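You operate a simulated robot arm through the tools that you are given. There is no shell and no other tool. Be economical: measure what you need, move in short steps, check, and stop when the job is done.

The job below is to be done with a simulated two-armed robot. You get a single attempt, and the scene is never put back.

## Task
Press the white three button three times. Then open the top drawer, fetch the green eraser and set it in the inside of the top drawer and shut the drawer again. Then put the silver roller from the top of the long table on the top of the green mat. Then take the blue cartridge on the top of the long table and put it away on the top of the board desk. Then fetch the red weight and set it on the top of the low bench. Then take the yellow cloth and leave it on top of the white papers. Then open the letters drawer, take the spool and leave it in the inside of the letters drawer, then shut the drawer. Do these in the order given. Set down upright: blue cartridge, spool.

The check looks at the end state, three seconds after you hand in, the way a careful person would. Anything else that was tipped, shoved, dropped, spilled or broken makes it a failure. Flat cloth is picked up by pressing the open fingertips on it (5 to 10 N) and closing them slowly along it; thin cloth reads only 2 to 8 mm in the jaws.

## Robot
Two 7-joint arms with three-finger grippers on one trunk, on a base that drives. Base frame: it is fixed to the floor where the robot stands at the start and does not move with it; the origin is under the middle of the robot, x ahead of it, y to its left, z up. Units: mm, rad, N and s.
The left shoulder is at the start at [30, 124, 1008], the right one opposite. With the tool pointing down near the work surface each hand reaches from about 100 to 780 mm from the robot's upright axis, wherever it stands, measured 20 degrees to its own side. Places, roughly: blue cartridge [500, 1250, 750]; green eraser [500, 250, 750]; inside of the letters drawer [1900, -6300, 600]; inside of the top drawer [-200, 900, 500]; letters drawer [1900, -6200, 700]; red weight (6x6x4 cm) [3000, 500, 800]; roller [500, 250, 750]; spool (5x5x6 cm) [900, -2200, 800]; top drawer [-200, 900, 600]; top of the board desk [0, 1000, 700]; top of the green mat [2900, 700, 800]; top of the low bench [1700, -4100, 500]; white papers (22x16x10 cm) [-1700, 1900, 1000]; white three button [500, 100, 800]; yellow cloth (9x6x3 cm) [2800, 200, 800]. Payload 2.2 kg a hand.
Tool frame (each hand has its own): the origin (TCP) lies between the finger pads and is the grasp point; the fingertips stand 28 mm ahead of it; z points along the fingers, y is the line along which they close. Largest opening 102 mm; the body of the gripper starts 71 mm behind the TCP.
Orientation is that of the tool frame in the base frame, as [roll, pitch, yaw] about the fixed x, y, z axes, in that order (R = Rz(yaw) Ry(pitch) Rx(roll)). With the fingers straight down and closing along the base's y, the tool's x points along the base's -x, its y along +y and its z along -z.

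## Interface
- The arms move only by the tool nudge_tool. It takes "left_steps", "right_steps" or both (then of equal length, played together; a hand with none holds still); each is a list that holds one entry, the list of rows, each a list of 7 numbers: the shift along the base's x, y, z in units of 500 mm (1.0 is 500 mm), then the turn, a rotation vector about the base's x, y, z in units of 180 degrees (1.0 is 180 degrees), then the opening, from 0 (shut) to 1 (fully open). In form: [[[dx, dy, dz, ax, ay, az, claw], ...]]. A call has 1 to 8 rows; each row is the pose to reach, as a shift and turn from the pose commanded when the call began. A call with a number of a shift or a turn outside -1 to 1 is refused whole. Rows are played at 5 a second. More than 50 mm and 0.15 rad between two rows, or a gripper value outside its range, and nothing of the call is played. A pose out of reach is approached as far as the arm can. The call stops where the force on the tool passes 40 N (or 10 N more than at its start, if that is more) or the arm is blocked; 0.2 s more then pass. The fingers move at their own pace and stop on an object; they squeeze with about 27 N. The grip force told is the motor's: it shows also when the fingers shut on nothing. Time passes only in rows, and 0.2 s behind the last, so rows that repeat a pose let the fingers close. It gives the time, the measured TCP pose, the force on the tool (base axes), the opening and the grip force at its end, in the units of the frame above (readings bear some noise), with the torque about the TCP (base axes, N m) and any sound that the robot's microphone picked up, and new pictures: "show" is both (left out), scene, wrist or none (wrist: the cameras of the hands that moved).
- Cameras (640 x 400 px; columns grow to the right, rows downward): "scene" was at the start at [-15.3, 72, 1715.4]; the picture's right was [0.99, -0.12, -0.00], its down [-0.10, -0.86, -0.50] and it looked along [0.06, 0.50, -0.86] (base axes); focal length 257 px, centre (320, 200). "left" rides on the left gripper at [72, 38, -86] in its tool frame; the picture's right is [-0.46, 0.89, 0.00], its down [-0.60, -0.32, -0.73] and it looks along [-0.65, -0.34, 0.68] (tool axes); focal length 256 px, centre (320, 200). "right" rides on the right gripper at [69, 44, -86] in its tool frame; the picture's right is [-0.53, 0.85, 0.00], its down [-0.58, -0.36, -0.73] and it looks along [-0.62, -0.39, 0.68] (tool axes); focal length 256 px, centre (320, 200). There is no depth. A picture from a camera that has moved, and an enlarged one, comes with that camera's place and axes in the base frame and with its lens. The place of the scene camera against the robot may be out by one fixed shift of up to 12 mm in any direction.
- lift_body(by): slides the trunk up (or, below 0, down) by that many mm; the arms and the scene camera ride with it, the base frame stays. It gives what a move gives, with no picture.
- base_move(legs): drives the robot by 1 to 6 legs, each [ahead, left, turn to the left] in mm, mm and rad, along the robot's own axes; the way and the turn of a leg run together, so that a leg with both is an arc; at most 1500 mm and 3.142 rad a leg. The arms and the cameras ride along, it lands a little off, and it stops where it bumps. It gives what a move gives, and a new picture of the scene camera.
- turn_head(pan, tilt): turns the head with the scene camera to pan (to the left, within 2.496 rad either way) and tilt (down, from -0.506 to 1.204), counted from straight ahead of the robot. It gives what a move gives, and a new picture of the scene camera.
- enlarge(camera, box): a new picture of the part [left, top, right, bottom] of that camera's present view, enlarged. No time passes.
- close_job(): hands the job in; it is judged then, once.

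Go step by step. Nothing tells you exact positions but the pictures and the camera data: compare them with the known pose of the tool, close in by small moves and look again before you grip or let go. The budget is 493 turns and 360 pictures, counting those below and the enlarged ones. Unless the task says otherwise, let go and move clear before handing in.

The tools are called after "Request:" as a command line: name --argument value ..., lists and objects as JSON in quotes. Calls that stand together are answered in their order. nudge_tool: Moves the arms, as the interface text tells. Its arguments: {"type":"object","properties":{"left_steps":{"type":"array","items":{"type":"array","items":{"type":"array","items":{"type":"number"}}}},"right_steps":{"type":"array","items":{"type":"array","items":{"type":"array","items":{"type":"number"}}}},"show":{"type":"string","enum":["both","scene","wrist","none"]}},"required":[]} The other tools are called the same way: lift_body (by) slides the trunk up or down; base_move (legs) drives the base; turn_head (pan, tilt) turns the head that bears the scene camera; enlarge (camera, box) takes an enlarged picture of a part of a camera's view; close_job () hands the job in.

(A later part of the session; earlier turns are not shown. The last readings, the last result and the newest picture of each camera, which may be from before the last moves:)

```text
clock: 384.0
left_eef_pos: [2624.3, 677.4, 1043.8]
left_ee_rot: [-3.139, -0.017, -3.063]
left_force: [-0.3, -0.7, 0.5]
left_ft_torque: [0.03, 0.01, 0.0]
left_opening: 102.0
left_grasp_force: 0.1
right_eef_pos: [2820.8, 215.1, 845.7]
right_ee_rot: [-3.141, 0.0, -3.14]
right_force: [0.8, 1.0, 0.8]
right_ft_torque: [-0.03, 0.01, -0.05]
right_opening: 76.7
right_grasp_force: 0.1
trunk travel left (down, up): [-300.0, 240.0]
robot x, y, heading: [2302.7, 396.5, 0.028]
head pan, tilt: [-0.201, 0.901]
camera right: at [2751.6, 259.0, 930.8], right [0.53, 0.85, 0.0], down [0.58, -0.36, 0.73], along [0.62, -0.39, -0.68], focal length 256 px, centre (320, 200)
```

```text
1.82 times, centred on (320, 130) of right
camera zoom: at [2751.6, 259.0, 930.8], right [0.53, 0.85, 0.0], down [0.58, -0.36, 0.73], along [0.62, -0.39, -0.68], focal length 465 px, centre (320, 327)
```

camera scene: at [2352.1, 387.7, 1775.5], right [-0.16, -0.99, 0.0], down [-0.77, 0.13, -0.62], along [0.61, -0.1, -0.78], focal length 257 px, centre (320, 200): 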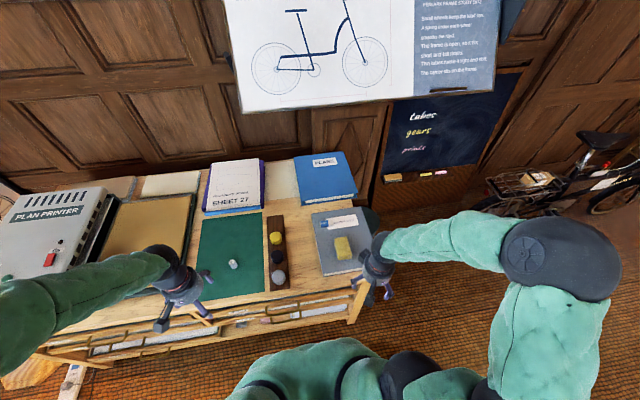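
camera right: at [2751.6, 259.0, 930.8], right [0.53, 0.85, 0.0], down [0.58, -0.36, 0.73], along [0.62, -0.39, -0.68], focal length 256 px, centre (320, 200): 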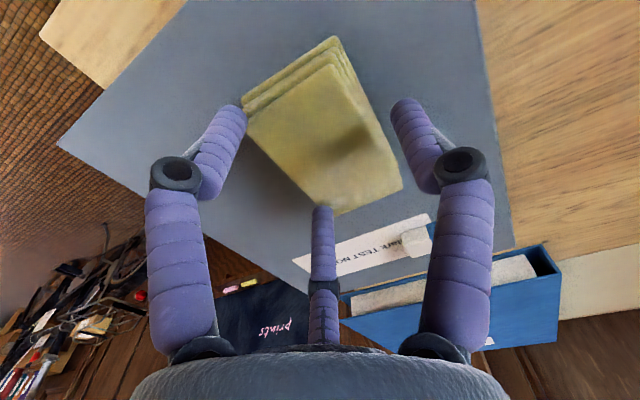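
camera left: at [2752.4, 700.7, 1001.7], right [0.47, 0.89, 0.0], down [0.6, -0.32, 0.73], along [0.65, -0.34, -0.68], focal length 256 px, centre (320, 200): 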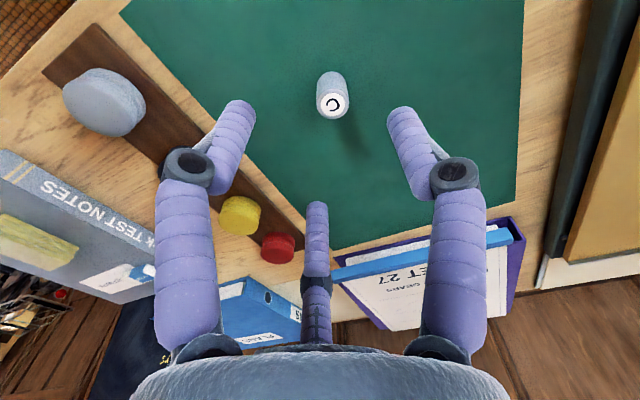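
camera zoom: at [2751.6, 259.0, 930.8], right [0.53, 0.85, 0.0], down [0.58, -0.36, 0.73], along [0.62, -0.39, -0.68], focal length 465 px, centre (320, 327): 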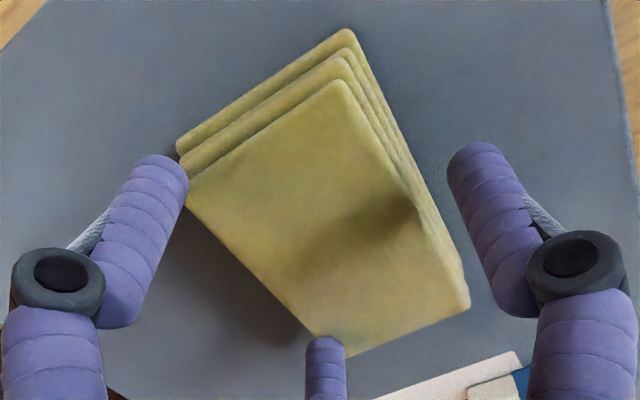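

No contact here. I close at this height to see whether the fingers catch the cloth's sides.

Request:
nudge_tool --right_steps '[[[-0.006, 0.008, 0, 0, 0, 0, 0.6], [-0.006, 0.008, 0, 0, 0, 0, 0.4], [-0.006, 0.008, 0, 0, 0, 0, 0.3], [-0.006, 0.008, 0, 0, 0, 0, 0.3]]]' --show "wrist"

```text
clock: 385.0
left_eef_pos: [2623.7, 676.1, 1044.2]
left_ee_rot: [-3.137, -0.014, -3.065]
left_force: [0.4, -0.2, -0.7]
left_ft_torque: [-0.04, -0.02, -0.03]
left_opening: 102.0
left_grasp_force: 0.0
right_eef_pos: [2817.9, 219.3, 847.8]
right_ee_rot: [-3.14, 0.002, -3.139]
right_force: [-2.3, 0.3, 8.1]
right_ft_torque: [0.0, 0.06, -0.03]
right_opening: 30.0
right_grasp_force: 0.0
trunk travel left (down, up): [-300.0, 240.0]
robot x, y, heading: [2303.3, 394.5, 0.039]
head pan, tilt: [-0.201, 0.901]
camera right: at [2748.5, 262.6, 931.9], right [0.53, 0.85, 0.0], down [0.57, -0.36, 0.73], along [0.62, -0.39, -0.68], focal length 256 px, centre (320, 200)
```

right: 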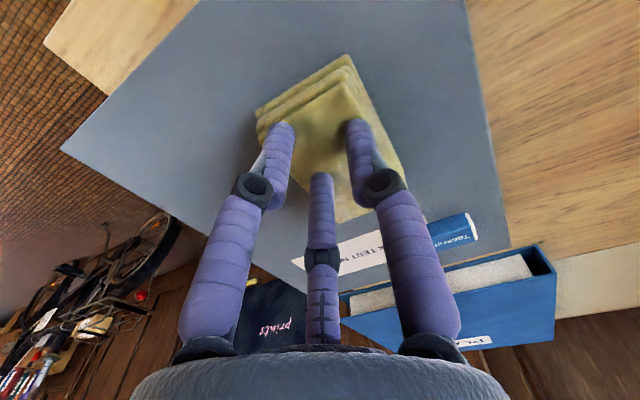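

The tips rest on the cloth's top (z≈820), so it spans y 196–247. I rise, open fully, centre at y 221 and descend astride it again.

Request:
nudge_tool --right_steps '[[[0, 0, 0.03, 0, 0, 0, 0.3], [0.006, 0.004, 0.04, 0, 0, 0, 1], [0.006, 0.004, 0.04, 0, 0, 0, 1], [0.006, 0.004, 0, 0, 0, 0, 1], [0.006, 0.004, -0.03, 0, 0, 0, 1], [0.006, 0.004, -0.04, 0, 0, 0, 1]]]' --show "wrist"

```text
clock: 386.4
left_eef_pos: [2622.7, 675.2, 1044.6]
left_ee_rot: [-3.138, -0.014, -3.064]
left_force: [0.4, 0.1, 0.2]
left_ft_torque: [-0.01, 0.01, 0.0]
left_opening: 102.0
left_grasp_force: 0.2
right_eef_pos: [2824.9, 216.8, 830.9]
right_ee_rot: [-3.14, 0.013, 3.139]
right_force: [3.2, -8.3, 26.4]
right_ft_torque: [-0.8, -1.42, -0.36]
right_opening: 103.5
right_grasp_force: 0.1
trunk travel left (down, up): [-300.0, 240.0]
robot x, y, heading: [2302.4, 395.2, 0.033]
head pan, tilt: [-0.201, 0.901]
camera right: at [2755.3, 261.3, 914.6], right [0.54, 0.84, 0.0], down [0.57, -0.36, 0.74], along [0.63, -0.39, -0.67], focal length 256 px, centre (320, 200)
```

right: 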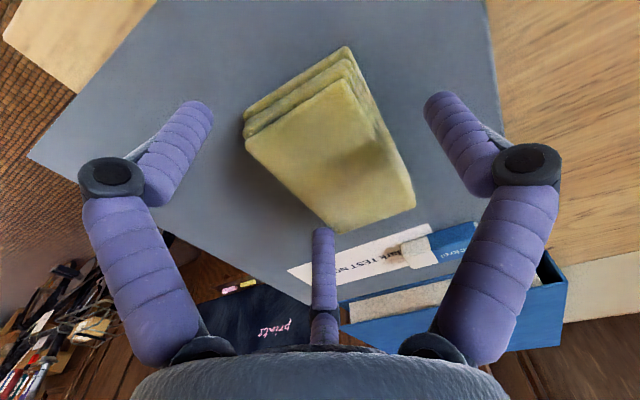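

The book top is at about z 803. I rise 10 mm so the tips are just off the book, then close on the cloth's sides.

Request:
nudge_tool --right_steps '[[[0, 0, 0.02, 0, 0, 0, 1], [0, 0.006, 0.022, 0, 0, 0, 0.8], [0, 0.006, 0.022, 0, 0, 0, 0.65], [0, 0.006, 0.022, 0, 0, 0, 0.5], [0, 0.006, 0.022, 0, 0, 0, 0.35], [0, 0.006, 0.022, 0, 0, 0, 0.2], [0, 0.006, 0.022, 0, 0, 0, 0]]]' --show "wrist"

```text
clock: 388.0
left_eef_pos: [2620.8, 675.3, 1045.3]
left_ee_rot: [-3.138, -0.012, -3.064]
left_force: [0.4, 0.8, -0.7]
left_ft_torque: [-0.02, -0.01, 0.03]
left_opening: 102.0
left_grasp_force: 0.0
right_eef_pos: [2821.4, 222.8, 839.4]
right_ee_rot: [-3.139, 0.004, -3.14]
right_force: [-3.5, -4.7, 28.8]
right_ft_torque: [-0.66, -1.12, -0.21]
right_opening: 83.2
right_grasp_force: 27.1
trunk travel left (down, up): [-300.0, 240.0]
robot x, y, heading: [2303.3, 397.6, 0.038]
head pan, tilt: [-0.201, 0.901]
camera right: at [2751.4, 266.8, 924.0], right [0.53, 0.85, 0.0], down [0.57, -0.36, 0.73], along [0.62, -0.39, -0.68], focal length 256 px, centre (320, 200)
```

right: 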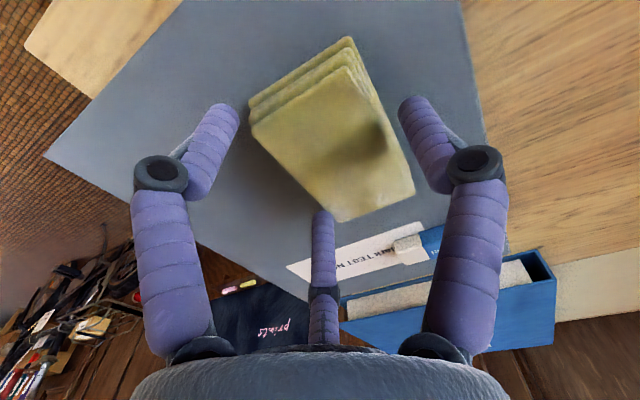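

The tips drag on the book and stall. I rise to ease the load, then close on the cloth's sides higher up.

Request:
nudge_tool --right_steps '[[[0, 0, 0.012, 0, 0, 0, 0.8], [0, 0, 0.014, 0, 0, 0, 0.65], [0, 0, 0.014, 0, 0, 0, 0.55], [0, 0, 0.014, 0, 0, 0, 0.45], [0, 0, 0.014, 0, 0, 0, 0.3], [0, 0, 0.014, 0, 0, 0, 0.3]]]' --show "wrist"

```text
clock: 389.4
left_eef_pos: [2622.2, 678.0, 1044.9]
left_ee_rot: [-3.136, -0.014, -3.062]
left_force: [0.0, -1.1, -0.5]
left_ft_torque: [0.01, 0.0, 0.0]
left_opening: 101.8
left_grasp_force: 0.0
right_eef_pos: [2821.7, 223.4, 846.5]
right_ee_rot: [-3.14, 0.004, -3.14]
right_force: [-3.1, 4.8, 32.3]
right_ft_torque: [0.28, 0.24, 0.04]
right_opening: 30.7
right_grasp_force: 0.1
trunk travel left (down, up): [-300.0, 240.0]
robot x, y, heading: [2300.2, 393.8, 0.035]
head pan, tilt: [-0.201, 0.901]
camera right: at [2752.2, 267.3, 931.2], right [0.53, 0.85, 0.0], down [0.57, -0.36, 0.74], along [0.62, -0.39, -0.68], focal length 256 px, centre (320, 200)
```

right: 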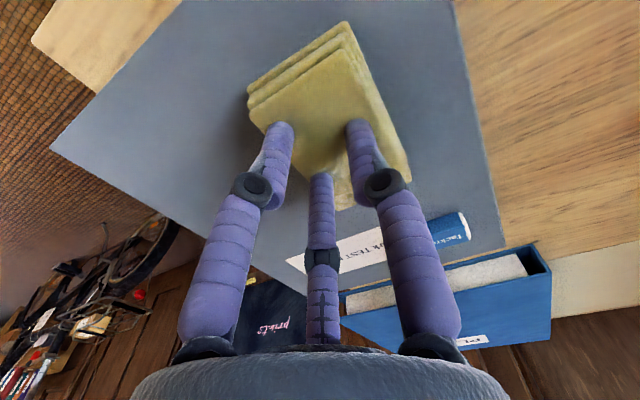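

The tips slid on top of the cloth. I use the recommended way: press lightly with the fingers half open, then close slowly along it.

Request:
nudge_tool --right_steps '[[[0, 0, 0.01, 0, 0, 0, 0.5], [0, 0, 0.01, 0, 0, 0, 0.5], [0, 0, 0.004, 0, 0, 0, 0.5], [0, 0, 0.003, 0, 0, 0, 0.5]]]' --show "none"

```text
clock: 390.4
left_eef_pos: [2622.9, 676.6, 1044.4]
left_ee_rot: [-3.138, -0.014, -3.064]
left_force: [0.0, 0.5, -0.4]
left_ft_torque: [0.03, -0.03, -0.04]
left_opening: 102.0
left_grasp_force: 0.0
right_eef_pos: [2820.3, 223.6, 847.6]
right_ee_rot: [-3.14, 0.003, -3.14]
right_force: [-1.9, -1.0, 3.0]
right_ft_torque: [-0.02, 0.04, 0.0]
right_opening: 51.1
right_grasp_force: 0.3
trunk travel left (down, up): [-300.0, 240.0]
robot x, y, heading: [2303.2, 394.7, 0.033]
head pan, tilt: [-0.201, 0.901]
```

Request:
nudge_tool --right_steps '[[[0, 0, -0.002, 0, 0, 0, 0.45], [0, 0, -0.002, 0, 0, 0, 0.38], [0, 0, -0.002, 0, 0, 0, 0.31], [0, 0, -0.002, 0, 0, 0, 0.24], [0, 0, -0.002, 0, 0, 0, 0.16], [0, 0, -0.002, 0, 0, 0, 0.08], [0, 0, -0.002, 0, 0, 0, 0], [0, 0, -0.002, 0, 0, 0, 0]]]' --show "wrist"

```text
clock: 392.2
left_eef_pos: [2623.1, 676.6, 1043.5]
left_ee_rot: [-3.139, -0.015, -3.063]
left_force: [-0.3, 0.1, 0.4]
left_ft_torque: [-0.01, 0.01, 0.01]
left_opening: 101.8
left_grasp_force: 0.1
right_eef_pos: [2820.1, 224.9, 845.5]
right_ee_rot: [-3.139, -0.001, -3.14]
right_force: [-3.4, -0.7, 4.8]
right_ft_torque: [0.05, 0.06, 0.04]
right_opening: 5.9
right_grasp_force: 27.3
trunk travel left (down, up): [-300.0, 240.0]
robot x, y, heading: [2303.3, 394.0, 0.042]
head pan, tilt: [-0.201, 0.901]
camera right: at [2750.8, 267.1, 930.1], right [0.53, 0.85, 0.0], down [0.58, -0.36, 0.73], along [0.62, -0.39, -0.68], focal length 256 px, centre (320, 200)
```

right: 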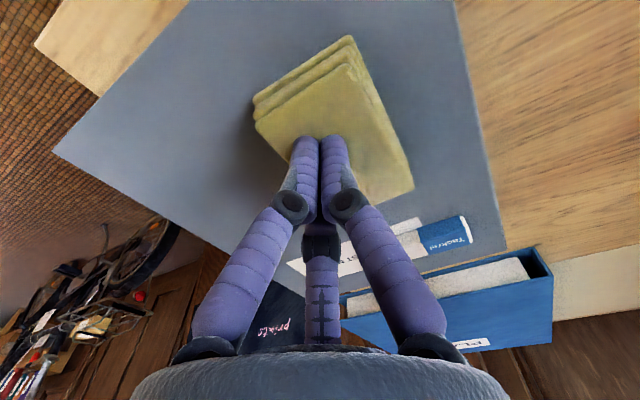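

The jaws read 5.9 mm, so cloth is pinched. I lift slowly and look.

Request:
nudge_tool --right_steps '[[[0, 0, 0.03, 0, 0, 0, 0], [0, 0, 0.06, 0, 0, 0, 0], [0, 0, 0.1, 0, 0, 0, 0], [0, 0, 0.16, 0, 0, 0, 0]]]' --show "both"

```text
clock: 393.2
left_eef_pos: [2622.5, 675.7, 1042.7]
left_ee_rot: [-3.138, -0.014, -3.063]
left_force: [0.4, 0.2, -0.3]
left_ft_torque: [0.0, 0.0, 0.0]
left_opening: 101.7
left_grasp_force: 0.1
right_eef_pos: [2821.1, 225.1, 926.4]
right_ee_rot: [-3.137, 0.001, -3.139]
right_force: [-0.5, -0.3, 0.5]
right_ft_torque: [0.01, -0.01, -0.01]
right_opening: 1.9
right_grasp_force: 26.9
trunk travel left (down, up): [-300.0, 240.0]
robot x, y, heading: [2301.9, 394.9, 0.034]
head pan, tilt: [-0.201, 0.901]
camera scene: at [2352.1, 387.7, 1775.5], right [-0.17, -0.99, 0.0], down [-0.77, 0.13, -0.62], along [0.61, -0.1, -0.78], focal length 257 px, centre (320, 200)
camera right: at [2752.4, 268.1, 1011.4], right [0.53, 0.85, 0.0], down [0.58, -0.36, 0.73], along [0.62, -0.39, -0.68], focal length 256 px, centre (320, 200)
```

scene: 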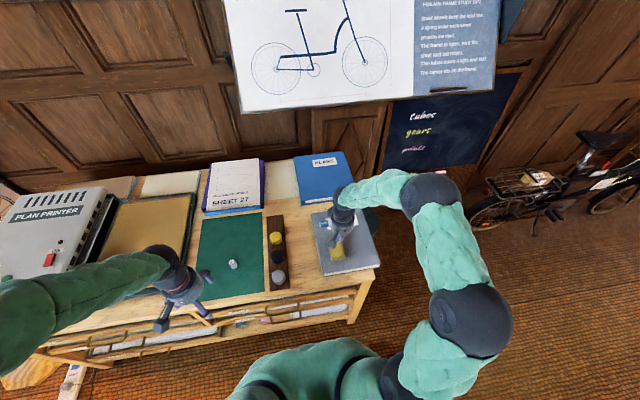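
right: 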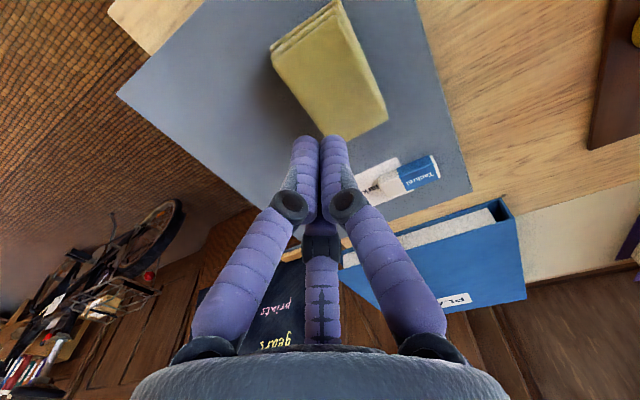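

It slipped out. I check the book, eraser and cloth positions in the scene view.

Request:
nudge_tool --right_steps '[[[-0.06, 0, 0.06, 0, 0, 0, 0.5], [-0.12, -0.08, 0.1, 0, 0, 0, 1], [-0.12, -0.16, 0.12, 0, 0, 0, 1], [-0.12, -0.2, 0.12, 0, 0, 0, 1]]]' --show "wrist"

Request:
enlarge --camera "scene" --box '[250, 180, 410, 290]'

```text
refused: row 2 steps farther than a row can; nothing moved
```

```text
3.64 times, centred on (330, 235) of scene
camera zoom: at [2352.1, 387.7, 1775.5], right [-0.17, -0.99, 0.0], down [-0.77, 0.13, -0.62], along [0.61, -0.1, -0.78], focal length 933 px, centre (284, 73)
```

zoom: 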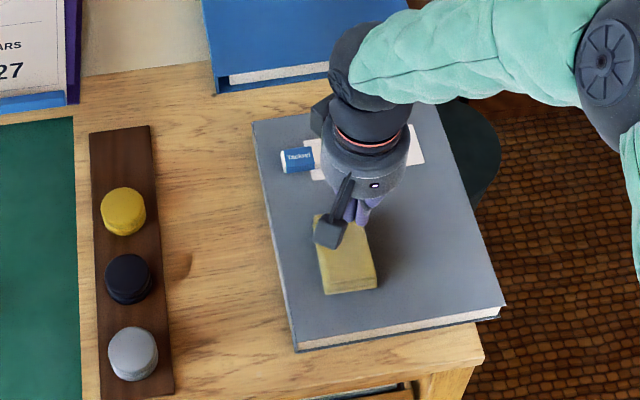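

The eraser and book are undisturbed; the cloth is now centred near [2826, 234]. I try the pinch again: firmer press, slower closing, a pause, then a slow lift.

Request:
nudge_tool --right_steps '[[[0.01, 0.018, -0.04, 0, 0, 0, 0.6], [0.01, 0.018, -0.1, 0, 0, 0, 0.6], [0.01, 0.018, -0.14, 0, 0, 0, 0.6], [0.01, 0.018, -0.154, 0, 0, 0, 0.6], [0.01, 0.018, -0.158, 0, 0, 0, 0.6], [0.01, 0.018, -0.16, 0, 0, 0, 0.6]]]' --show "none"

```text
clock: 394.6
left_eef_pos: [2623.4, 676.9, 1043.7]
left_ee_rot: [-3.138, -0.016, -3.063]
left_force: [0.2, 0.5, 0.6]
left_ft_torque: [0.02, -0.02, 0.0]
left_opening: 101.9
left_grasp_force: 0.1
right_eef_pos: [2825.9, 231.9, 846.7]
right_ee_rot: [3.141, 0.002, -3.14]
right_force: [-0.5, 0.5, -1.0]
right_ft_torque: [0.01, 0.01, 0.02]
right_opening: 61.2
right_grasp_force: 0.0
trunk travel left (down, up): [-300.0, 240.0]
robot x, y, heading: [2299.3, 395.3, 0.039]
head pan, tilt: [-0.201, 0.901]
```

No contact here: the fingers are beside the cloth. I open slightly, go down along its sides and then close.

Request:
nudge_tool --right_steps '[[[0, 0.003, 0.004, 0, 0, 0, 0.8], [0, 0.003, 0, 0, 0, 0, 0.8], [0, 0.003, -0.008, 0, 0, 0, 0.8], [0, 0.003, -0.014, 0, 0, 0, 0.8], [0, 0.003, -0.02, 0, 0, 0, 0.8]]]' --show "wrist"

```text
clock: 395.8
left_eef_pos: [2624.2, 675.6, 1045.2]
left_ee_rot: [-3.138, -0.015, -3.063]
left_force: [-0.2, 0.4, 0.3]
left_ft_torque: [-0.02, 0.02, -0.03]
left_opening: 102.1
left_grasp_force: 0.1
right_eef_pos: [2827.9, 235.1, 839.1]
right_ee_rot: [-3.141, 0.004, -3.141]
right_force: [-3.4, 0.9, 15.4]
right_ft_torque: [-0.41, 0.15, -0.1]
right_opening: 89.4
right_grasp_force: 5.0
trunk travel left (down, up): [-300.0, 240.0]
robot x, y, heading: [2306.9, 396.0, 0.034]
head pan, tilt: [-0.201, 0.901]
camera right: at [2757.8, 278.2, 922.2], right [0.53, 0.85, 0.0], down [0.57, -0.36, 0.73], along [0.62, -0.39, -0.68], focal length 256 px, centre (320, 200)
```

right: 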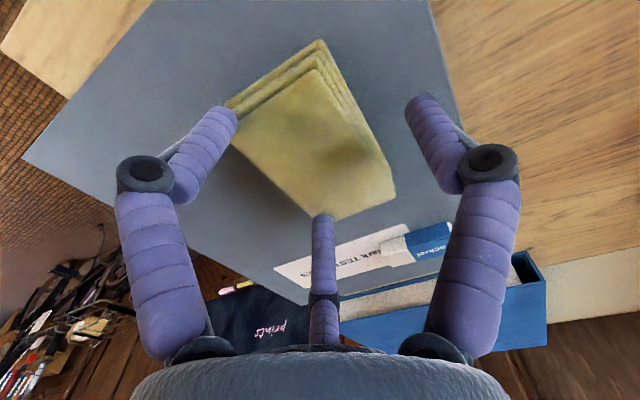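

The near-side finger touches the fanned lower layers. I re-centre at y 226, open fully, lower and squeeze, then test by lifting.

Request:
nudge_tool --right_steps '[[[0, 0, 0.02, 0, 0, 0, 1], [0, -0.018, 0.02, 0, 0, 0, 1], [0, -0.018, 0.004, 0, 0, 0, 1], [0, -0.018, 0, 0, 0, 0, 1], [0, -0.018, 0, 0, 0, 0, 0.7], [0, -0.018, 0, 0, 0, 0, 0.4], [0, -0.018, 0, 0, 0, 0, 0], [0, -0.018, 0, 0, 0, 0, 0]]]' --show "wrist"

```text
clock: 397.6
left_eef_pos: [2622.5, 676.2, 1044.4]
left_ee_rot: [-3.138, -0.012, -3.062]
left_force: [-0.8, 0.2, 0.7]
left_ft_torque: [-0.01, -0.03, 0.01]
left_opening: 102.2
left_grasp_force: 0.1
right_eef_pos: [2827.3, 223.9, 837.9]
right_ee_rot: [-3.14, 0.008, 3.14]
right_force: [-0.4, -8.4, 36.7]
right_ft_torque: [-0.95, -0.7, -0.17]
right_opening: 86.0
right_grasp_force: 26.9
trunk travel left (down, up): [-300.0, 240.0]
robot x, y, heading: [2303.0, 396.7, 0.036]
head pan, tilt: [-0.201, 0.901]
camera right: at [2756.9, 267.9, 922.8], right [0.53, 0.85, 0.0], down [0.57, -0.36, 0.74], along [0.62, -0.39, -0.68], focal length 256 px, centre (320, 200)
```

right: 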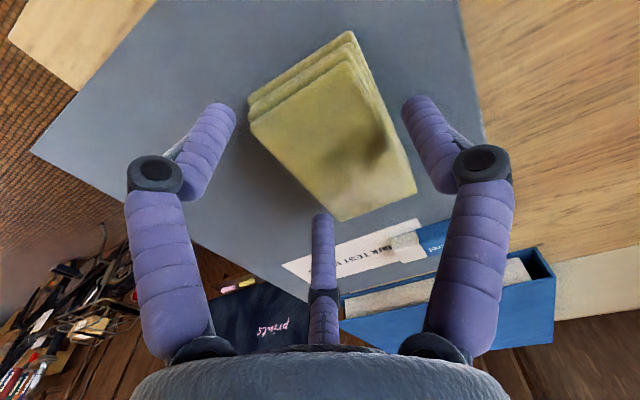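

Friction on the book stalls the fingers. I go back to the pinch, pressing about 8 N on the top, closing more slowly, with a slow lift.

Request:
nudge_tool --right_steps '[[[0, 0, 0.02, 0, 0, 0, 0.9], [0, 0.006, 0.04, 0, 0, 0, 0.5], [0, 0.006, 0.04, 0, 0, 0, 0.45], [0, 0.006, 0.025, 0, 0, 0, 0.45], [0, 0.006, 0.02, 0, 0, 0, 0.45], [0, 0.006, 0.017, 0, 0, 0, 0.45]]]' --show "none"

```text
clock: 399.0
left_eef_pos: [2622.2, 677.4, 1045.1]
left_ee_rot: [-3.135, -0.014, -3.064]
left_force: [0.6, 0.2, -0.9]
left_ft_torque: [-0.01, -0.02, 0.0]
left_opening: 101.7
left_grasp_force: 0.0
right_eef_pos: [2826.0, 228.2, 846.3]
right_ee_rot: [-3.14, 0.004, -3.14]
right_force: [-7.9, 3.7, 28.4]
right_ft_torque: [0.18, 0.41, 0.13]
right_opening: 46.6
right_grasp_force: 8.4
trunk travel left (down, up): [-300.0, 240.0]
robot x, y, heading: [2301.8, 396.5, 0.036]
head pan, tilt: [-0.201, 0.901]
```

Request:
nudge_tool --right_steps '[[[0, 0, 0.004, 0, 0, 0, 0.45], [0, 0, 0.004, 0, 0, 0, 0.45], [0, 0, 0.004, 0, 0, 0, 0.45]]]' --show "none"

```text
clock: 399.8
left_eef_pos: [2623.2, 675.5, 1044.7]
left_ee_rot: [-3.139, -0.014, -3.063]
left_force: [0.5, -0.7, -0.1]
left_ft_torque: [-0.01, 0.04, 0.02]
left_opening: 101.9
left_grasp_force: 0.1
right_eef_pos: [2826.3, 228.2, 846.7]
right_ee_rot: [-3.139, 0.004, -3.139]
right_force: [0.1, 1.0, 13.8]
right_ft_torque: [0.02, 0.03, -0.03]
right_opening: 45.8
right_grasp_force: 0.5
trunk travel left (down, up): [-300.0, 240.0]
robot x, y, heading: [2299.5, 396.0, 0.037]
head pan, tilt: [-0.201, 0.901]
```

Request:
nudge_tool --right_steps '[[[0, 0, 0.001, 0, 0, 0, 0.42], [0, 0, 0.001, 0, 0, 0, 0.38], [0, 0, 0.001, 0, 0, 0, 0.34], [0, 0, 0.001, 0, 0, 0, 0.3], [0, 0, 0.001, 0, 0, 0, 0.26], [0, 0, 0.001, 0, 0, 0, 0.22], [0, 0, 0.001, 0, 0, 0, 0.18], [0, 0, 0.001, 0, 0, 0, 0.14]]]' --show "none"

Request:
nudge_tool --right_steps '[[[0, 0, 0, 0, 0, 0, 0.1], [0, 0, 0, 0, 0, 0, 0.07], [0, 0, 0, 0, 0, 0, 0.04], [0, 0, 0, 0, 0, 0, 0.02], [0, 0, 0, 0, 0, 0, 0], [0, 0, 0, 0, 0, 0, 0], [0, 0, 0, 0, 0, 0, 0]]]' --show "wrist"

```text
clock: 401.6
left_eef_pos: [2624.1, 676.3, 1043.6]
left_ee_rot: [-3.139, -0.014, -3.062]
left_force: [0.2, 0.8, 0.0]
left_ft_torque: [-0.02, -0.03, 0.02]
left_opening: 102.0
left_grasp_force: 0.1
right_eef_pos: [2826.0, 228.1, 846.1]
right_ee_rot: [-3.139, 0.002, -3.138]
right_force: [-2.0, 0.3, 6.7]
right_ft_torque: [0.1, 0.05, 0.01]
right_opening: 12.6
right_grasp_force: 0.2
trunk travel left (down, up): [-300.0, 240.0]
robot x, y, heading: [2299.7, 398.3, 0.04]
head pan, tilt: [-0.201, 0.901]
```

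```text
clock: 403.2
left_eef_pos: [2623.2, 675.4, 1044.1]
left_ee_rot: [-3.14, -0.017, -3.065]
left_force: [-0.3, -0.3, -0.3]
left_ft_torque: [0.03, -0.03, 0.0]
left_opening: 101.9
left_grasp_force: 0.1
right_eef_pos: [2826.8, 227.2, 846.3]
right_ee_rot: [3.141, 0.002, -3.139]
right_force: [-0.4, -0.1, -0.5]
right_ft_torque: [0.02, -0.03, 0.0]
right_opening: 2.3
right_grasp_force: 27.1
trunk travel left (down, up): [-300.0, 240.0]
robot x, y, heading: [2304.0, 397.2, 0.037]
head pan, tilt: [-0.201, 0.901]
camera right: at [2757.7, 271.2, 931.4], right [0.53, 0.85, 0.0], down [0.58, -0.36, 0.73], along [0.62, -0.39, -0.68], focal length 256 px, centre (320, 200)
```

right: 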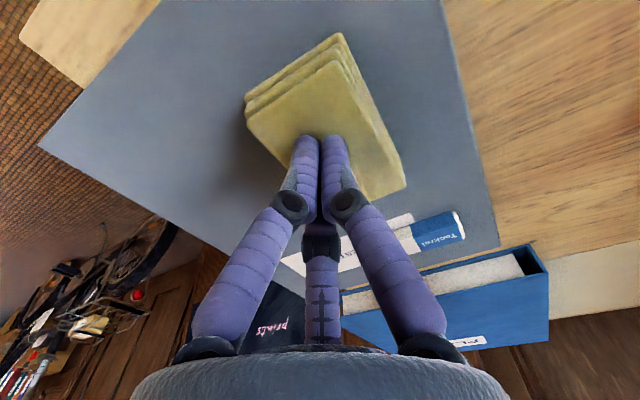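

The cloth acts like a firm block. I measure the book's true height by touching it with closed fingers beside the cloth.

Request:
nudge_tool --right_steps '[[[0, 0, 0.06, 0, 0, 0, 0], [0, -0.08, 0.06, 0, 0, 0, 0], [0, -0.15, 0.06, 0, 0, 0, 0], [0, -0.15, 0, 0, 0, 0, 0], [0, -0.15, -0.015, 0, 0, 0, 0], [0, -0.15, -0.03, 0, 0, 0, 0]]]' --show "wrist"

```text
clock: 404.6
left_eef_pos: [2625.2, 675.3, 1043.5]
left_ee_rot: [-3.139, -0.016, -3.064]
left_force: [0.0, -0.2, 0.1]
left_ft_torque: [0.02, 0.0, 0.01]
left_opening: 102.1
left_grasp_force: 0.1
right_eef_pos: [2826.2, 151.9, 830.0]
right_ee_rot: [3.141, 0.0, -3.14]
right_force: [0.4, 0.3, 0.5]
right_ft_torque: [-0.02, 0.0, 0.03]
right_opening: 2.0
right_grasp_force: 27.1
trunk travel left (down, up): [-300.0, 240.0]
robot x, y, heading: [2303.0, 395.1, 0.033]
head pan, tilt: [-0.201, 0.901]
camera right: at [2757.5, 196.2, 915.8], right [0.53, 0.85, 0.0], down [0.58, -0.36, 0.73], along [0.62, -0.39, -0.68], focal length 256 px, centre (320, 200)
```

right: 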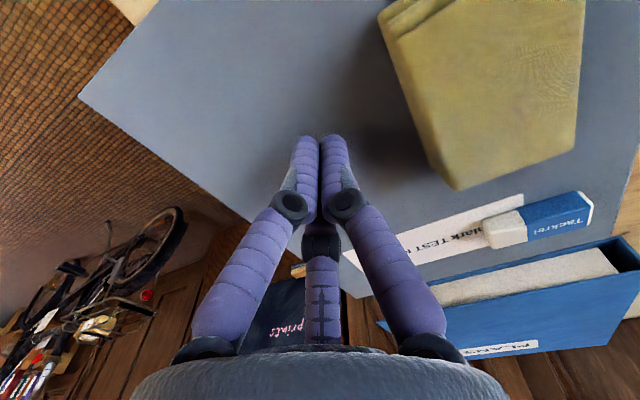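

Request:
nudge_tool --right_steps '[[[0, 0, -0.008, 0, 0, 0, 0], [0, 0, -0.016, 0, 0, 0, 0], [0, 0, -0.024, 0, 0, 0, 0], [0, 0, -0.032, 0, 0, 0, 0], [0, 0, -0.04, 0, 0, 0, 0], [0, 0, -0.048, 0, 0, 0, 0], [0, 0, -0.056, 0, 0, 0, 0], [0, 0, -0.064, 0, 0, 0, 0]]]' --show "none"

```text
clock: 405.8
left_eef_pos: [2620.7, 677.4, 1045.2]
left_ee_rot: [-3.135, -0.013, -3.065]
left_force: [0.4, 0.3, -0.2]
left_ft_torque: [0.0, -0.01, 0.0]
left_opening: 101.8
left_grasp_force: 0.1
right_eef_pos: [2825.9, 154.3, 819.4]
right_ee_rot: [-3.136, 0.002, -3.14]
right_force: [-13.9, 4.0, 29.1]
right_ft_torque: [0.17, 0.58, -0.01]
right_opening: 6.2
right_grasp_force: 27.1
trunk travel left (down, up): [-300.0, 240.0]
robot x, y, heading: [2297.6, 396.2, 0.038]
head pan, tilt: [-0.201, 0.901]
stopped in row 5 (right hand): the force on the tool passed its limit at 48 N (the readings are from after the stop); the commanded pose is now the measured one
```

Contact shows the book top at z≈791 and the cloth top at ≈819; the hand's third, middle finger was landing on the cloth's far corner. I shift 28 mm towards the cloth's far end so that finger clears it, and descend again.

Request:
nudge_tool --right_steps '[[[0, 0, 0.06, 0, 0, 0, 0], [0.03, 0.05, 0.1, 0, 0, 0, 0.6], [0.068, 0.11, 0.1, 0, 0, 0, 1], [0.068, 0.154, 0.1, 0, 0, 0, 1], [0.068, 0.154, 0.06, 0, 0, 0, 1], [0.068, 0.154, 0.04, 0, 0, 0, 1], [0.068, 0.154, 0.025, 0, 0, 0, 1]]]' --show "wrist"

```text
clock: 407.4
left_eef_pos: [2620.3, 676.8, 1045.2]
left_ee_rot: [-3.136, -0.013, -3.062]
left_force: [0.5, -0.5, -1.2]
left_ft_torque: [0.01, -0.02, 0.0]
left_opening: 102.1
left_grasp_force: 0.1
right_eef_pos: [2862.0, 229.8, 832.6]
right_ee_rot: [-3.136, 0.008, 3.141]
right_force: [-12.8, -1.3, 39.4]
right_ft_torque: [-1.1, 2.32, -0.18]
right_opening: 102.6
right_grasp_force: 0.6
trunk travel left (down, up): [-300.0, 240.0]
robot x, y, heading: [2299.8, 393.8, 0.033]
head pan, tilt: [-0.201, 0.901]
camera right: at [2792.8, 273.1, 917.1], right [0.53, 0.85, 0.0], down [0.57, -0.36, 0.74], along [0.62, -0.39, -0.68], focal length 256 px, centre (320, 200)
```

right: 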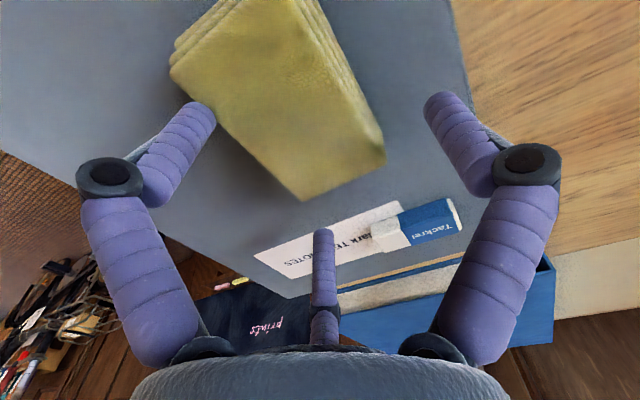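

The fingertip positions show this hand really closes with three fingers: one at +y, two at the -y side left and right. I centre so two go on the cloth's right long side and one on its left: about [2832, 219].

Request:
nudge_tool --right_steps '[[[0, 0, 0.05, 0, 0, 0, 1], [-0.04, -0.012, 0.08, 0, 0, 0, 1], [-0.06, -0.022, 0.08, 0, 0, 0, 1], [-0.06, -0.022, 0.03, 0, 0, 0, 1], [-0.06, -0.022, 0.01, 0, 0, 0, 1], [-0.06, -0.022, 0, 0, 0, 0, 1]]]' --show "wrist"

```text
clock: 408.8
left_eef_pos: [2625.1, 675.6, 1045.5]
left_ee_rot: [-3.139, -0.015, -3.062]
left_force: [0.2, -1.1, -0.5]
left_ft_torque: [0.01, -0.01, 0.02]
left_opening: 102.0
left_grasp_force: 0.1
right_eef_pos: [2829.5, 219.3, 828.7]
right_ee_rot: [-3.139, 0.004, -3.139]
right_force: [0.6, 0.2, 0.3]
right_ft_torque: [-0.01, -0.03, -0.02]
right_opening: 102.0
right_grasp_force: 0.1
trunk travel left (down, up): [-300.0, 240.0]
robot x, y, heading: [2298.8, 394.8, 0.036]
head pan, tilt: [-0.201, 0.901]
camera right: at [2760.8, 262.6, 912.8], right [0.53, 0.85, 0.0], down [0.57, -0.36, 0.73], along [0.62, -0.39, -0.68], focal length 256 px, centre (320, 200)
```

right: 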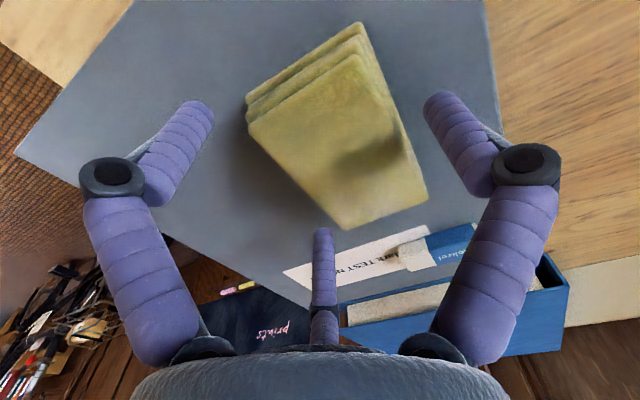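

No contact now; the fingers straddle the cloth. I go 4 mm lower and close.

Request:
nudge_tool --right_steps '[[[0, 0, -0.006, 0, 0, 0, 1], [0, 0, -0.008, 0, 0, 0, 0.9], [0, 0, -0.006, 0, 0, 0, 0.8], [0, 0, -0.004, 0, 0, 0, 0.65], [0, 0, -0.002, 0, 0, 0, 0.5], [0, 0, 0, 0, 0, 0, 0.3], [0, 0, 0, 0, 0, 0, 0], [0, 0, 0, 0, 0, 0, 0]]]' --show "wrist"

```text
clock: 410.6
left_eef_pos: [2624.0, 676.0, 1044.2]
left_ee_rot: [-3.138, -0.016, -3.061]
left_force: [-0.5, -0.9, -0.5]
left_ft_torque: [-0.02, 0.04, -0.02]
left_opening: 101.9
left_grasp_force: 0.1
right_eef_pos: [2832.3, 219.7, 829.4]
right_ee_rot: [-3.138, 0.004, -3.14]
right_force: [-0.2, 0.3, -0.7]
right_ft_torque: [-0.05, 0.01, 0.01]
right_opening: 83.0
right_grasp_force: 26.9
trunk travel left (down, up): [-300.0, 240.0]
robot x, y, heading: [2301.5, 400.4, 0.03]
head pan, tilt: [-0.201, 0.901]
camera right: at [2763.6, 263.4, 913.4], right [0.53, 0.85, 0.0], down [0.57, -0.36, 0.73], along [0.62, -0.39, -0.68], focal length 256 px, centre (320, 200)
```

right: 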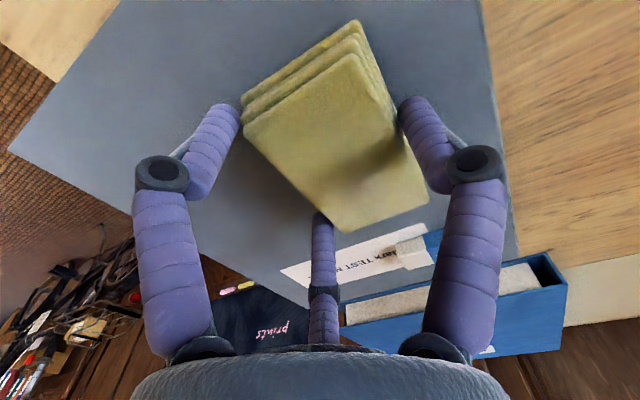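

All three fingers hold the cloth at 83 mm, with no load on the book. I lift slowly.

Request:
nudge_tool --right_steps '[[[0, 0, 0.02, 0, 0, 0, 0], [0, 0, 0.05, 0, 0, 0, 0], [0, 0, 0.1, 0, 0, 0, 0], [0, 0, 0.16, 0, 0, 0, 0], [-0.04, 0, 0.22, 0, 0, 0, 0], [-0.1, 0, 0.26, 0, 0, 0, 0], [-0.17, 0, 0.28, 0, 0, 0, 0], [-0.25, 0, 0.3, 0, 0, 0, 0]]]' --show "both"

```text
clock: 412.4
left_eef_pos: [2623.0, 676.0, 1043.4]
left_ee_rot: [-3.137, -0.014, -3.063]
left_force: [0.4, 0.2, -0.2]
left_ft_torque: [-0.02, -0.03, 0.0]
left_opening: 102.1
left_grasp_force: 0.0
right_eef_pos: [2708.1, 218.9, 978.9]
right_ee_rot: [-3.138, 0.004, -3.139]
right_force: [-0.4, -1.2, -0.7]
right_ft_torque: [0.03, -0.02, 0.0]
right_opening: 82.8
right_grasp_force: 27.5
trunk travel left (down, up): [-300.0, 240.0]
robot x, y, heading: [2300.9, 397.6, 0.038]
head pan, tilt: [-0.201, 0.901]
camera scene: at [2350.8, 387.8, 1775.5], right [-0.17, -0.99, 0.0], down [-0.77, 0.13, -0.62], along [0.61, -0.1, -0.78], focal length 257 px, centre (320, 200)
camera right: at [2638.0, 263.3, 1063.6], right [0.53, 0.85, 0.0], down [0.57, -0.36, 0.73], along [0.62, -0.39, -0.68], focal length 256 px, centre (320, 200)
```

scene: 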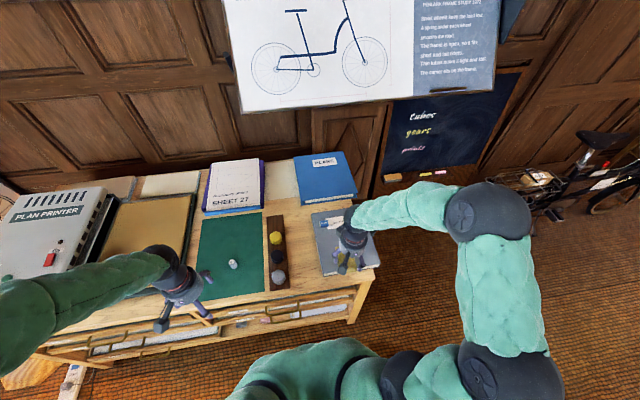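
right: 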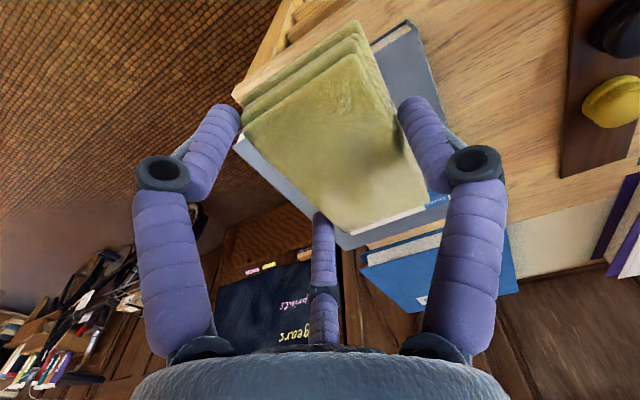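

The cloth is held. I tuck in and drive round by the stage corridor to the round bookcase with the white papers.

Request:
nudge_tool --right_steps '[[[-0.06, -0.03, 0.03, 0, 0, 0, 0], [-0.12, -0.06, 0.06, 0, 0, 0, 0], [-0.16, -0.09, 0.09, 0, 0, 0, 0]]]' --show "none"

Request:
base_move --legs '[[-230, 0, -0.035], [0, 0, 1.571], [900, 60, 0], [850, 120, 0]]'

```text
clock: 413.2
left_eef_pos: [2622.8, 674.8, 1044.7]
left_ee_rot: [-3.139, -0.015, -3.063]
left_force: [-0.1, 0.7, -0.1]
left_ft_torque: [0.0, 0.0, -0.03]
left_opening: 102.1
left_grasp_force: 0.0
right_eef_pos: [2627.3, 174.6, 1026.2]
right_ee_rot: [-3.141, 0.006, -3.14]
right_force: [-0.5, 0.6, -0.5]
right_ft_torque: [0.02, -0.03, 0.0]
right_opening: 82.9
right_grasp_force: 26.8
trunk travel left (down, up): [-300.0, 240.0]
robot x, y, heading: [2303.0, 397.1, 0.035]
head pan, tilt: [-0.201, 0.901]
```

```text
clock: 427.4
left_eef_pos: [1562.0, 2485.1, 1044.1]
left_ee_rot: [-3.138, -0.017, -1.496]
left_force: [-0.5, 0.8, -0.8]
left_ft_torque: [0.02, 0.02, 0.0]
left_opening: 101.6
left_grasp_force: 0.0
right_eef_pos: [2064.2, 2489.2, 1026.3]
right_ee_rot: [-3.138, 0.003, -1.572]
right_force: [0.4, 0.7, 0.2]
right_ft_torque: [0.01, -0.02, 0.01]
right_opening: 82.6
right_grasp_force: 26.9
trunk travel left (down, up): [-300.0, 240.0]
robot x, y, heading: [1842.7, 2165.4, 1.603]
head pan, tilt: [-0.201, 0.901]
camera scene: at [1863.2, 2213.0, 1775.5], right [0.99, -0.17, 0.0], down [-0.13, -0.77, -0.62], along [0.1, 0.61, -0.78], focal length 257 px, centre (320, 200)
```

scene: 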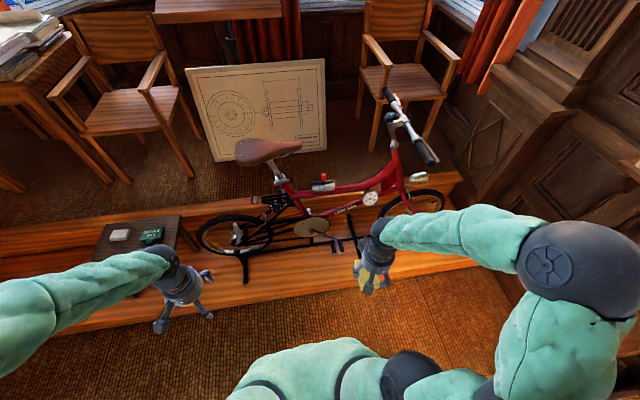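

Request:
base_move --legs '[[0, 0, 1.539], [1400, 0, 0], [1200, 0, 0]]'

Request:
turn_head --pan 0.1 --tilt 0.6

```text
clock: 444.0
left_eef_pos: [-1130.2, 1950.5, 1044.6]
left_ee_rot: [-3.138, -0.016, 0.028]
left_force: [-0.8, -0.2, 0.0]
left_ft_torque: [0.0, -0.01, 0.02]
left_opening: 102.1
left_grasp_force: 0.1
right_eef_pos: [-1109.9, 2449.6, 1027.3]
right_ee_rot: [-3.139, 0.004, -0.049]
right_force: [0.4, -0.2, -0.3]
right_ft_torque: [0.01, -0.02, -0.03]
right_opening: 82.6
right_grasp_force: 27.2
trunk travel left (down, up): [-300.0, 240.0]
robot x, y, heading: [-793.8, 2215.3, 3.125]
head pan, tilt: [-0.201, 0.901]
camera scene: at [-833.2, 2234.7, 1775.5], right [0.21, 0.98, 0.0], down [0.77, -0.17, -0.62], along [-0.61, 0.13, -0.78], focal length 257 px, centre (320, 200)
```

scene: 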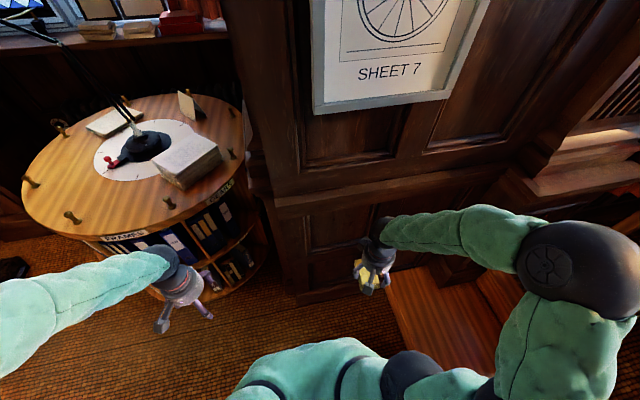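

```text
clock: 444.8
left_eef_pos: [-1130.8, 1949.6, 1044.2]
left_ee_rot: [-3.139, -0.014, 0.028]
left_force: [-0.4, 0.3, 0.0]
left_ft_torque: [0.0, -0.03, 0.02]
left_opening: 102.3
left_grasp_force: 0.0
right_eef_pos: [-1110.5, 2450.5, 1026.5]
right_ee_rot: [-3.139, 0.005, -0.049]
right_force: [-0.1, 0.4, -1.1]
right_ft_torque: [-0.02, -0.02, 0.01]
right_opening: 82.9
right_grasp_force: 26.4
trunk travel left (down, up): [-300.0, 240.0]
robot x, y, heading: [-795.8, 2214.7, 3.128]
head pan, tilt: [0.099, 0.6]
camera scene: at [-846.9, 2211.2, 1800.2], right [-0.08, 1.0, 0.0], down [0.56, 0.05, -0.82], along [-0.82, -0.07, -0.57], focal length 257 px, centre (320, 200)
```

scene: 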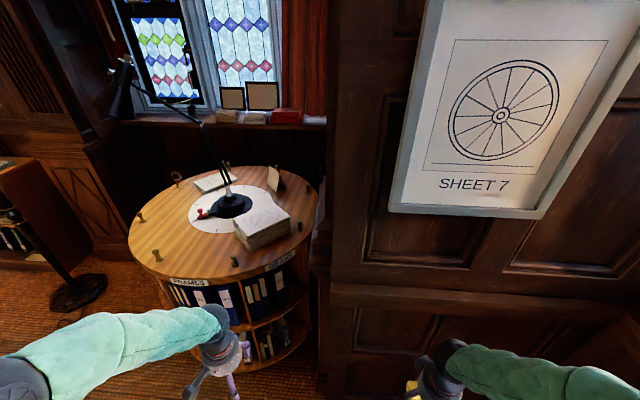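

The thick white paper block on the bookcase is near [-1811, 1846]. I raise the trunk, pull the right hand in, and drive up to it.

Request:
lift_body --by 150

Request:
nudge_tool --right_steps '[[[0.08, -0.02, 0, 0, 0, 0, 0], [0.16, -0.04, 0, 0, 0, 0, 0], [0.22, -0.06, 0, 0, 0, 0, 0]]]' --show "none"

Request:
base_move --legs '[[0, 0, 0.35], [400, 60, 0]]'

Request:
turn_head --pan -0.1 --tilt 0.8

```text
clock: 446.6
left_eef_pos: [-1131.1, 1951.0, 1194.0]
left_ee_rot: [-3.139, -0.017, 0.028]
left_force: [-0.2, 0.6, -0.3]
left_ft_torque: [0.0, 0.01, -0.03]
left_opening: 102.0
left_grasp_force: 0.0
right_eef_pos: [-1110.6, 2449.9, 1176.4]
right_ee_rot: [-3.137, 0.005, -0.049]
right_force: [-0.1, 0.5, 0.5]
right_ft_torque: [0.03, -0.01, 0.0]
right_opening: 82.8
right_grasp_force: 26.7
trunk travel left (down, up): [-450.0, 90.0]
robot x, y, heading: [-793.9, 2213.8, 3.126]
head pan, tilt: [0.099, 0.6]
```

```text
clock: 447.4
left_eef_pos: [-1129.5, 1950.3, 1194.4]
left_ee_rot: [-3.137, -0.013, 0.029]
left_force: [0.0, 0.5, 0.4]
left_ft_torque: [-0.02, 0.0, 0.04]
left_opening: 102.0
left_grasp_force: 0.0
right_eef_pos: [-997.5, 2422.8, 1175.5]
right_ee_rot: [-3.136, 0.004, -0.048]
right_force: [0.3, 1.0, -0.1]
right_ft_torque: [0.03, 0.01, 0.03]
right_opening: 82.8
right_grasp_force: 26.8
trunk travel left (down, up): [-450.0, 90.0]
robot x, y, heading: [-795.3, 2211.8, 3.125]
head pan, tilt: [0.099, 0.6]
```

```text
clock: 450.6
left_eef_pos: [-1308.1, 1715.5, 1194.2]
left_ee_rot: [-3.134, -0.013, 0.302]
left_force: [0.3, -0.9, 1.0]
left_ft_torque: [0.03, 0.05, 0.01]
left_opening: 101.7
left_grasp_force: 0.1
right_eef_pos: [-1310.9, 2204.8, 1176.6]
right_ee_rot: [-3.14, 0.008, 0.228]
right_force: [0.4, -0.5, -0.3]
right_ft_torque: [0.06, 0.08, 0.0]
right_opening: 82.4
right_grasp_force: 27.1
trunk travel left (down, up): [-450.0, 90.0]
robot x, y, heading: [-1059.5, 2060.3, -2.885]
head pan, tilt: [0.099, 0.6]
stopped in leg 2: the robot was blocked; the commanded pose is now the measured one
camera scene: at [-1102.4, 2040.5, 1950.3], right [-0.35, 0.94, 0.0], down [0.53, 0.2, -0.83], along [-0.77, -0.29, -0.56], focal length 257 px, centre (320, 200)
```

scene: 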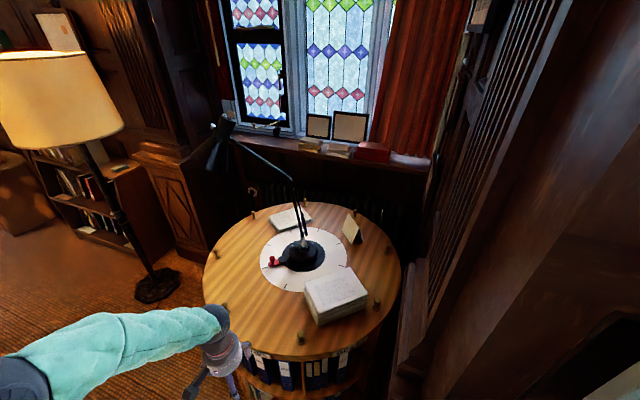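

```text
clock: 451.3
left_eef_pos: [-1311.3, 1716.7, 1193.6]
left_ee_rot: [-3.138, -0.015, 0.304]
left_force: [-0.5, 0.4, 0.1]
left_ft_torque: [0.01, 0.03, -0.01]
left_opening: 102.2
left_grasp_force: 0.1
right_eef_pos: [-1313.1, 2207.9, 1174.6]
right_ee_rot: [-3.139, 0.005, 0.226]
right_force: [0.2, 0.5, -1.0]
right_ft_torque: [0.0, 0.03, -0.01]
right_opening: 82.5
right_grasp_force: 26.5
trunk travel left (down, up): [-450.0, 90.0]
robot x, y, heading: [-1058.8, 2061.6, -2.886]
head pan, tilt: [-0.099, 0.799]
camera scene: at [-1104.3, 2062.2, 1933.4], right [-0.16, 0.99, 0.0], down [0.71, 0.11, -0.7], along [-0.69, -0.11, -0.72], focal length 257 px, centre (320, 200)
```

scene: 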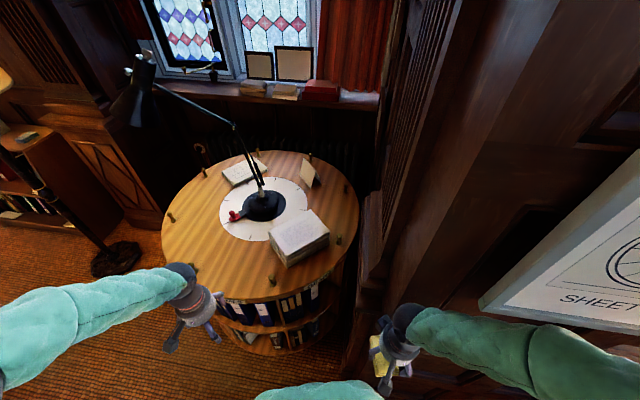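

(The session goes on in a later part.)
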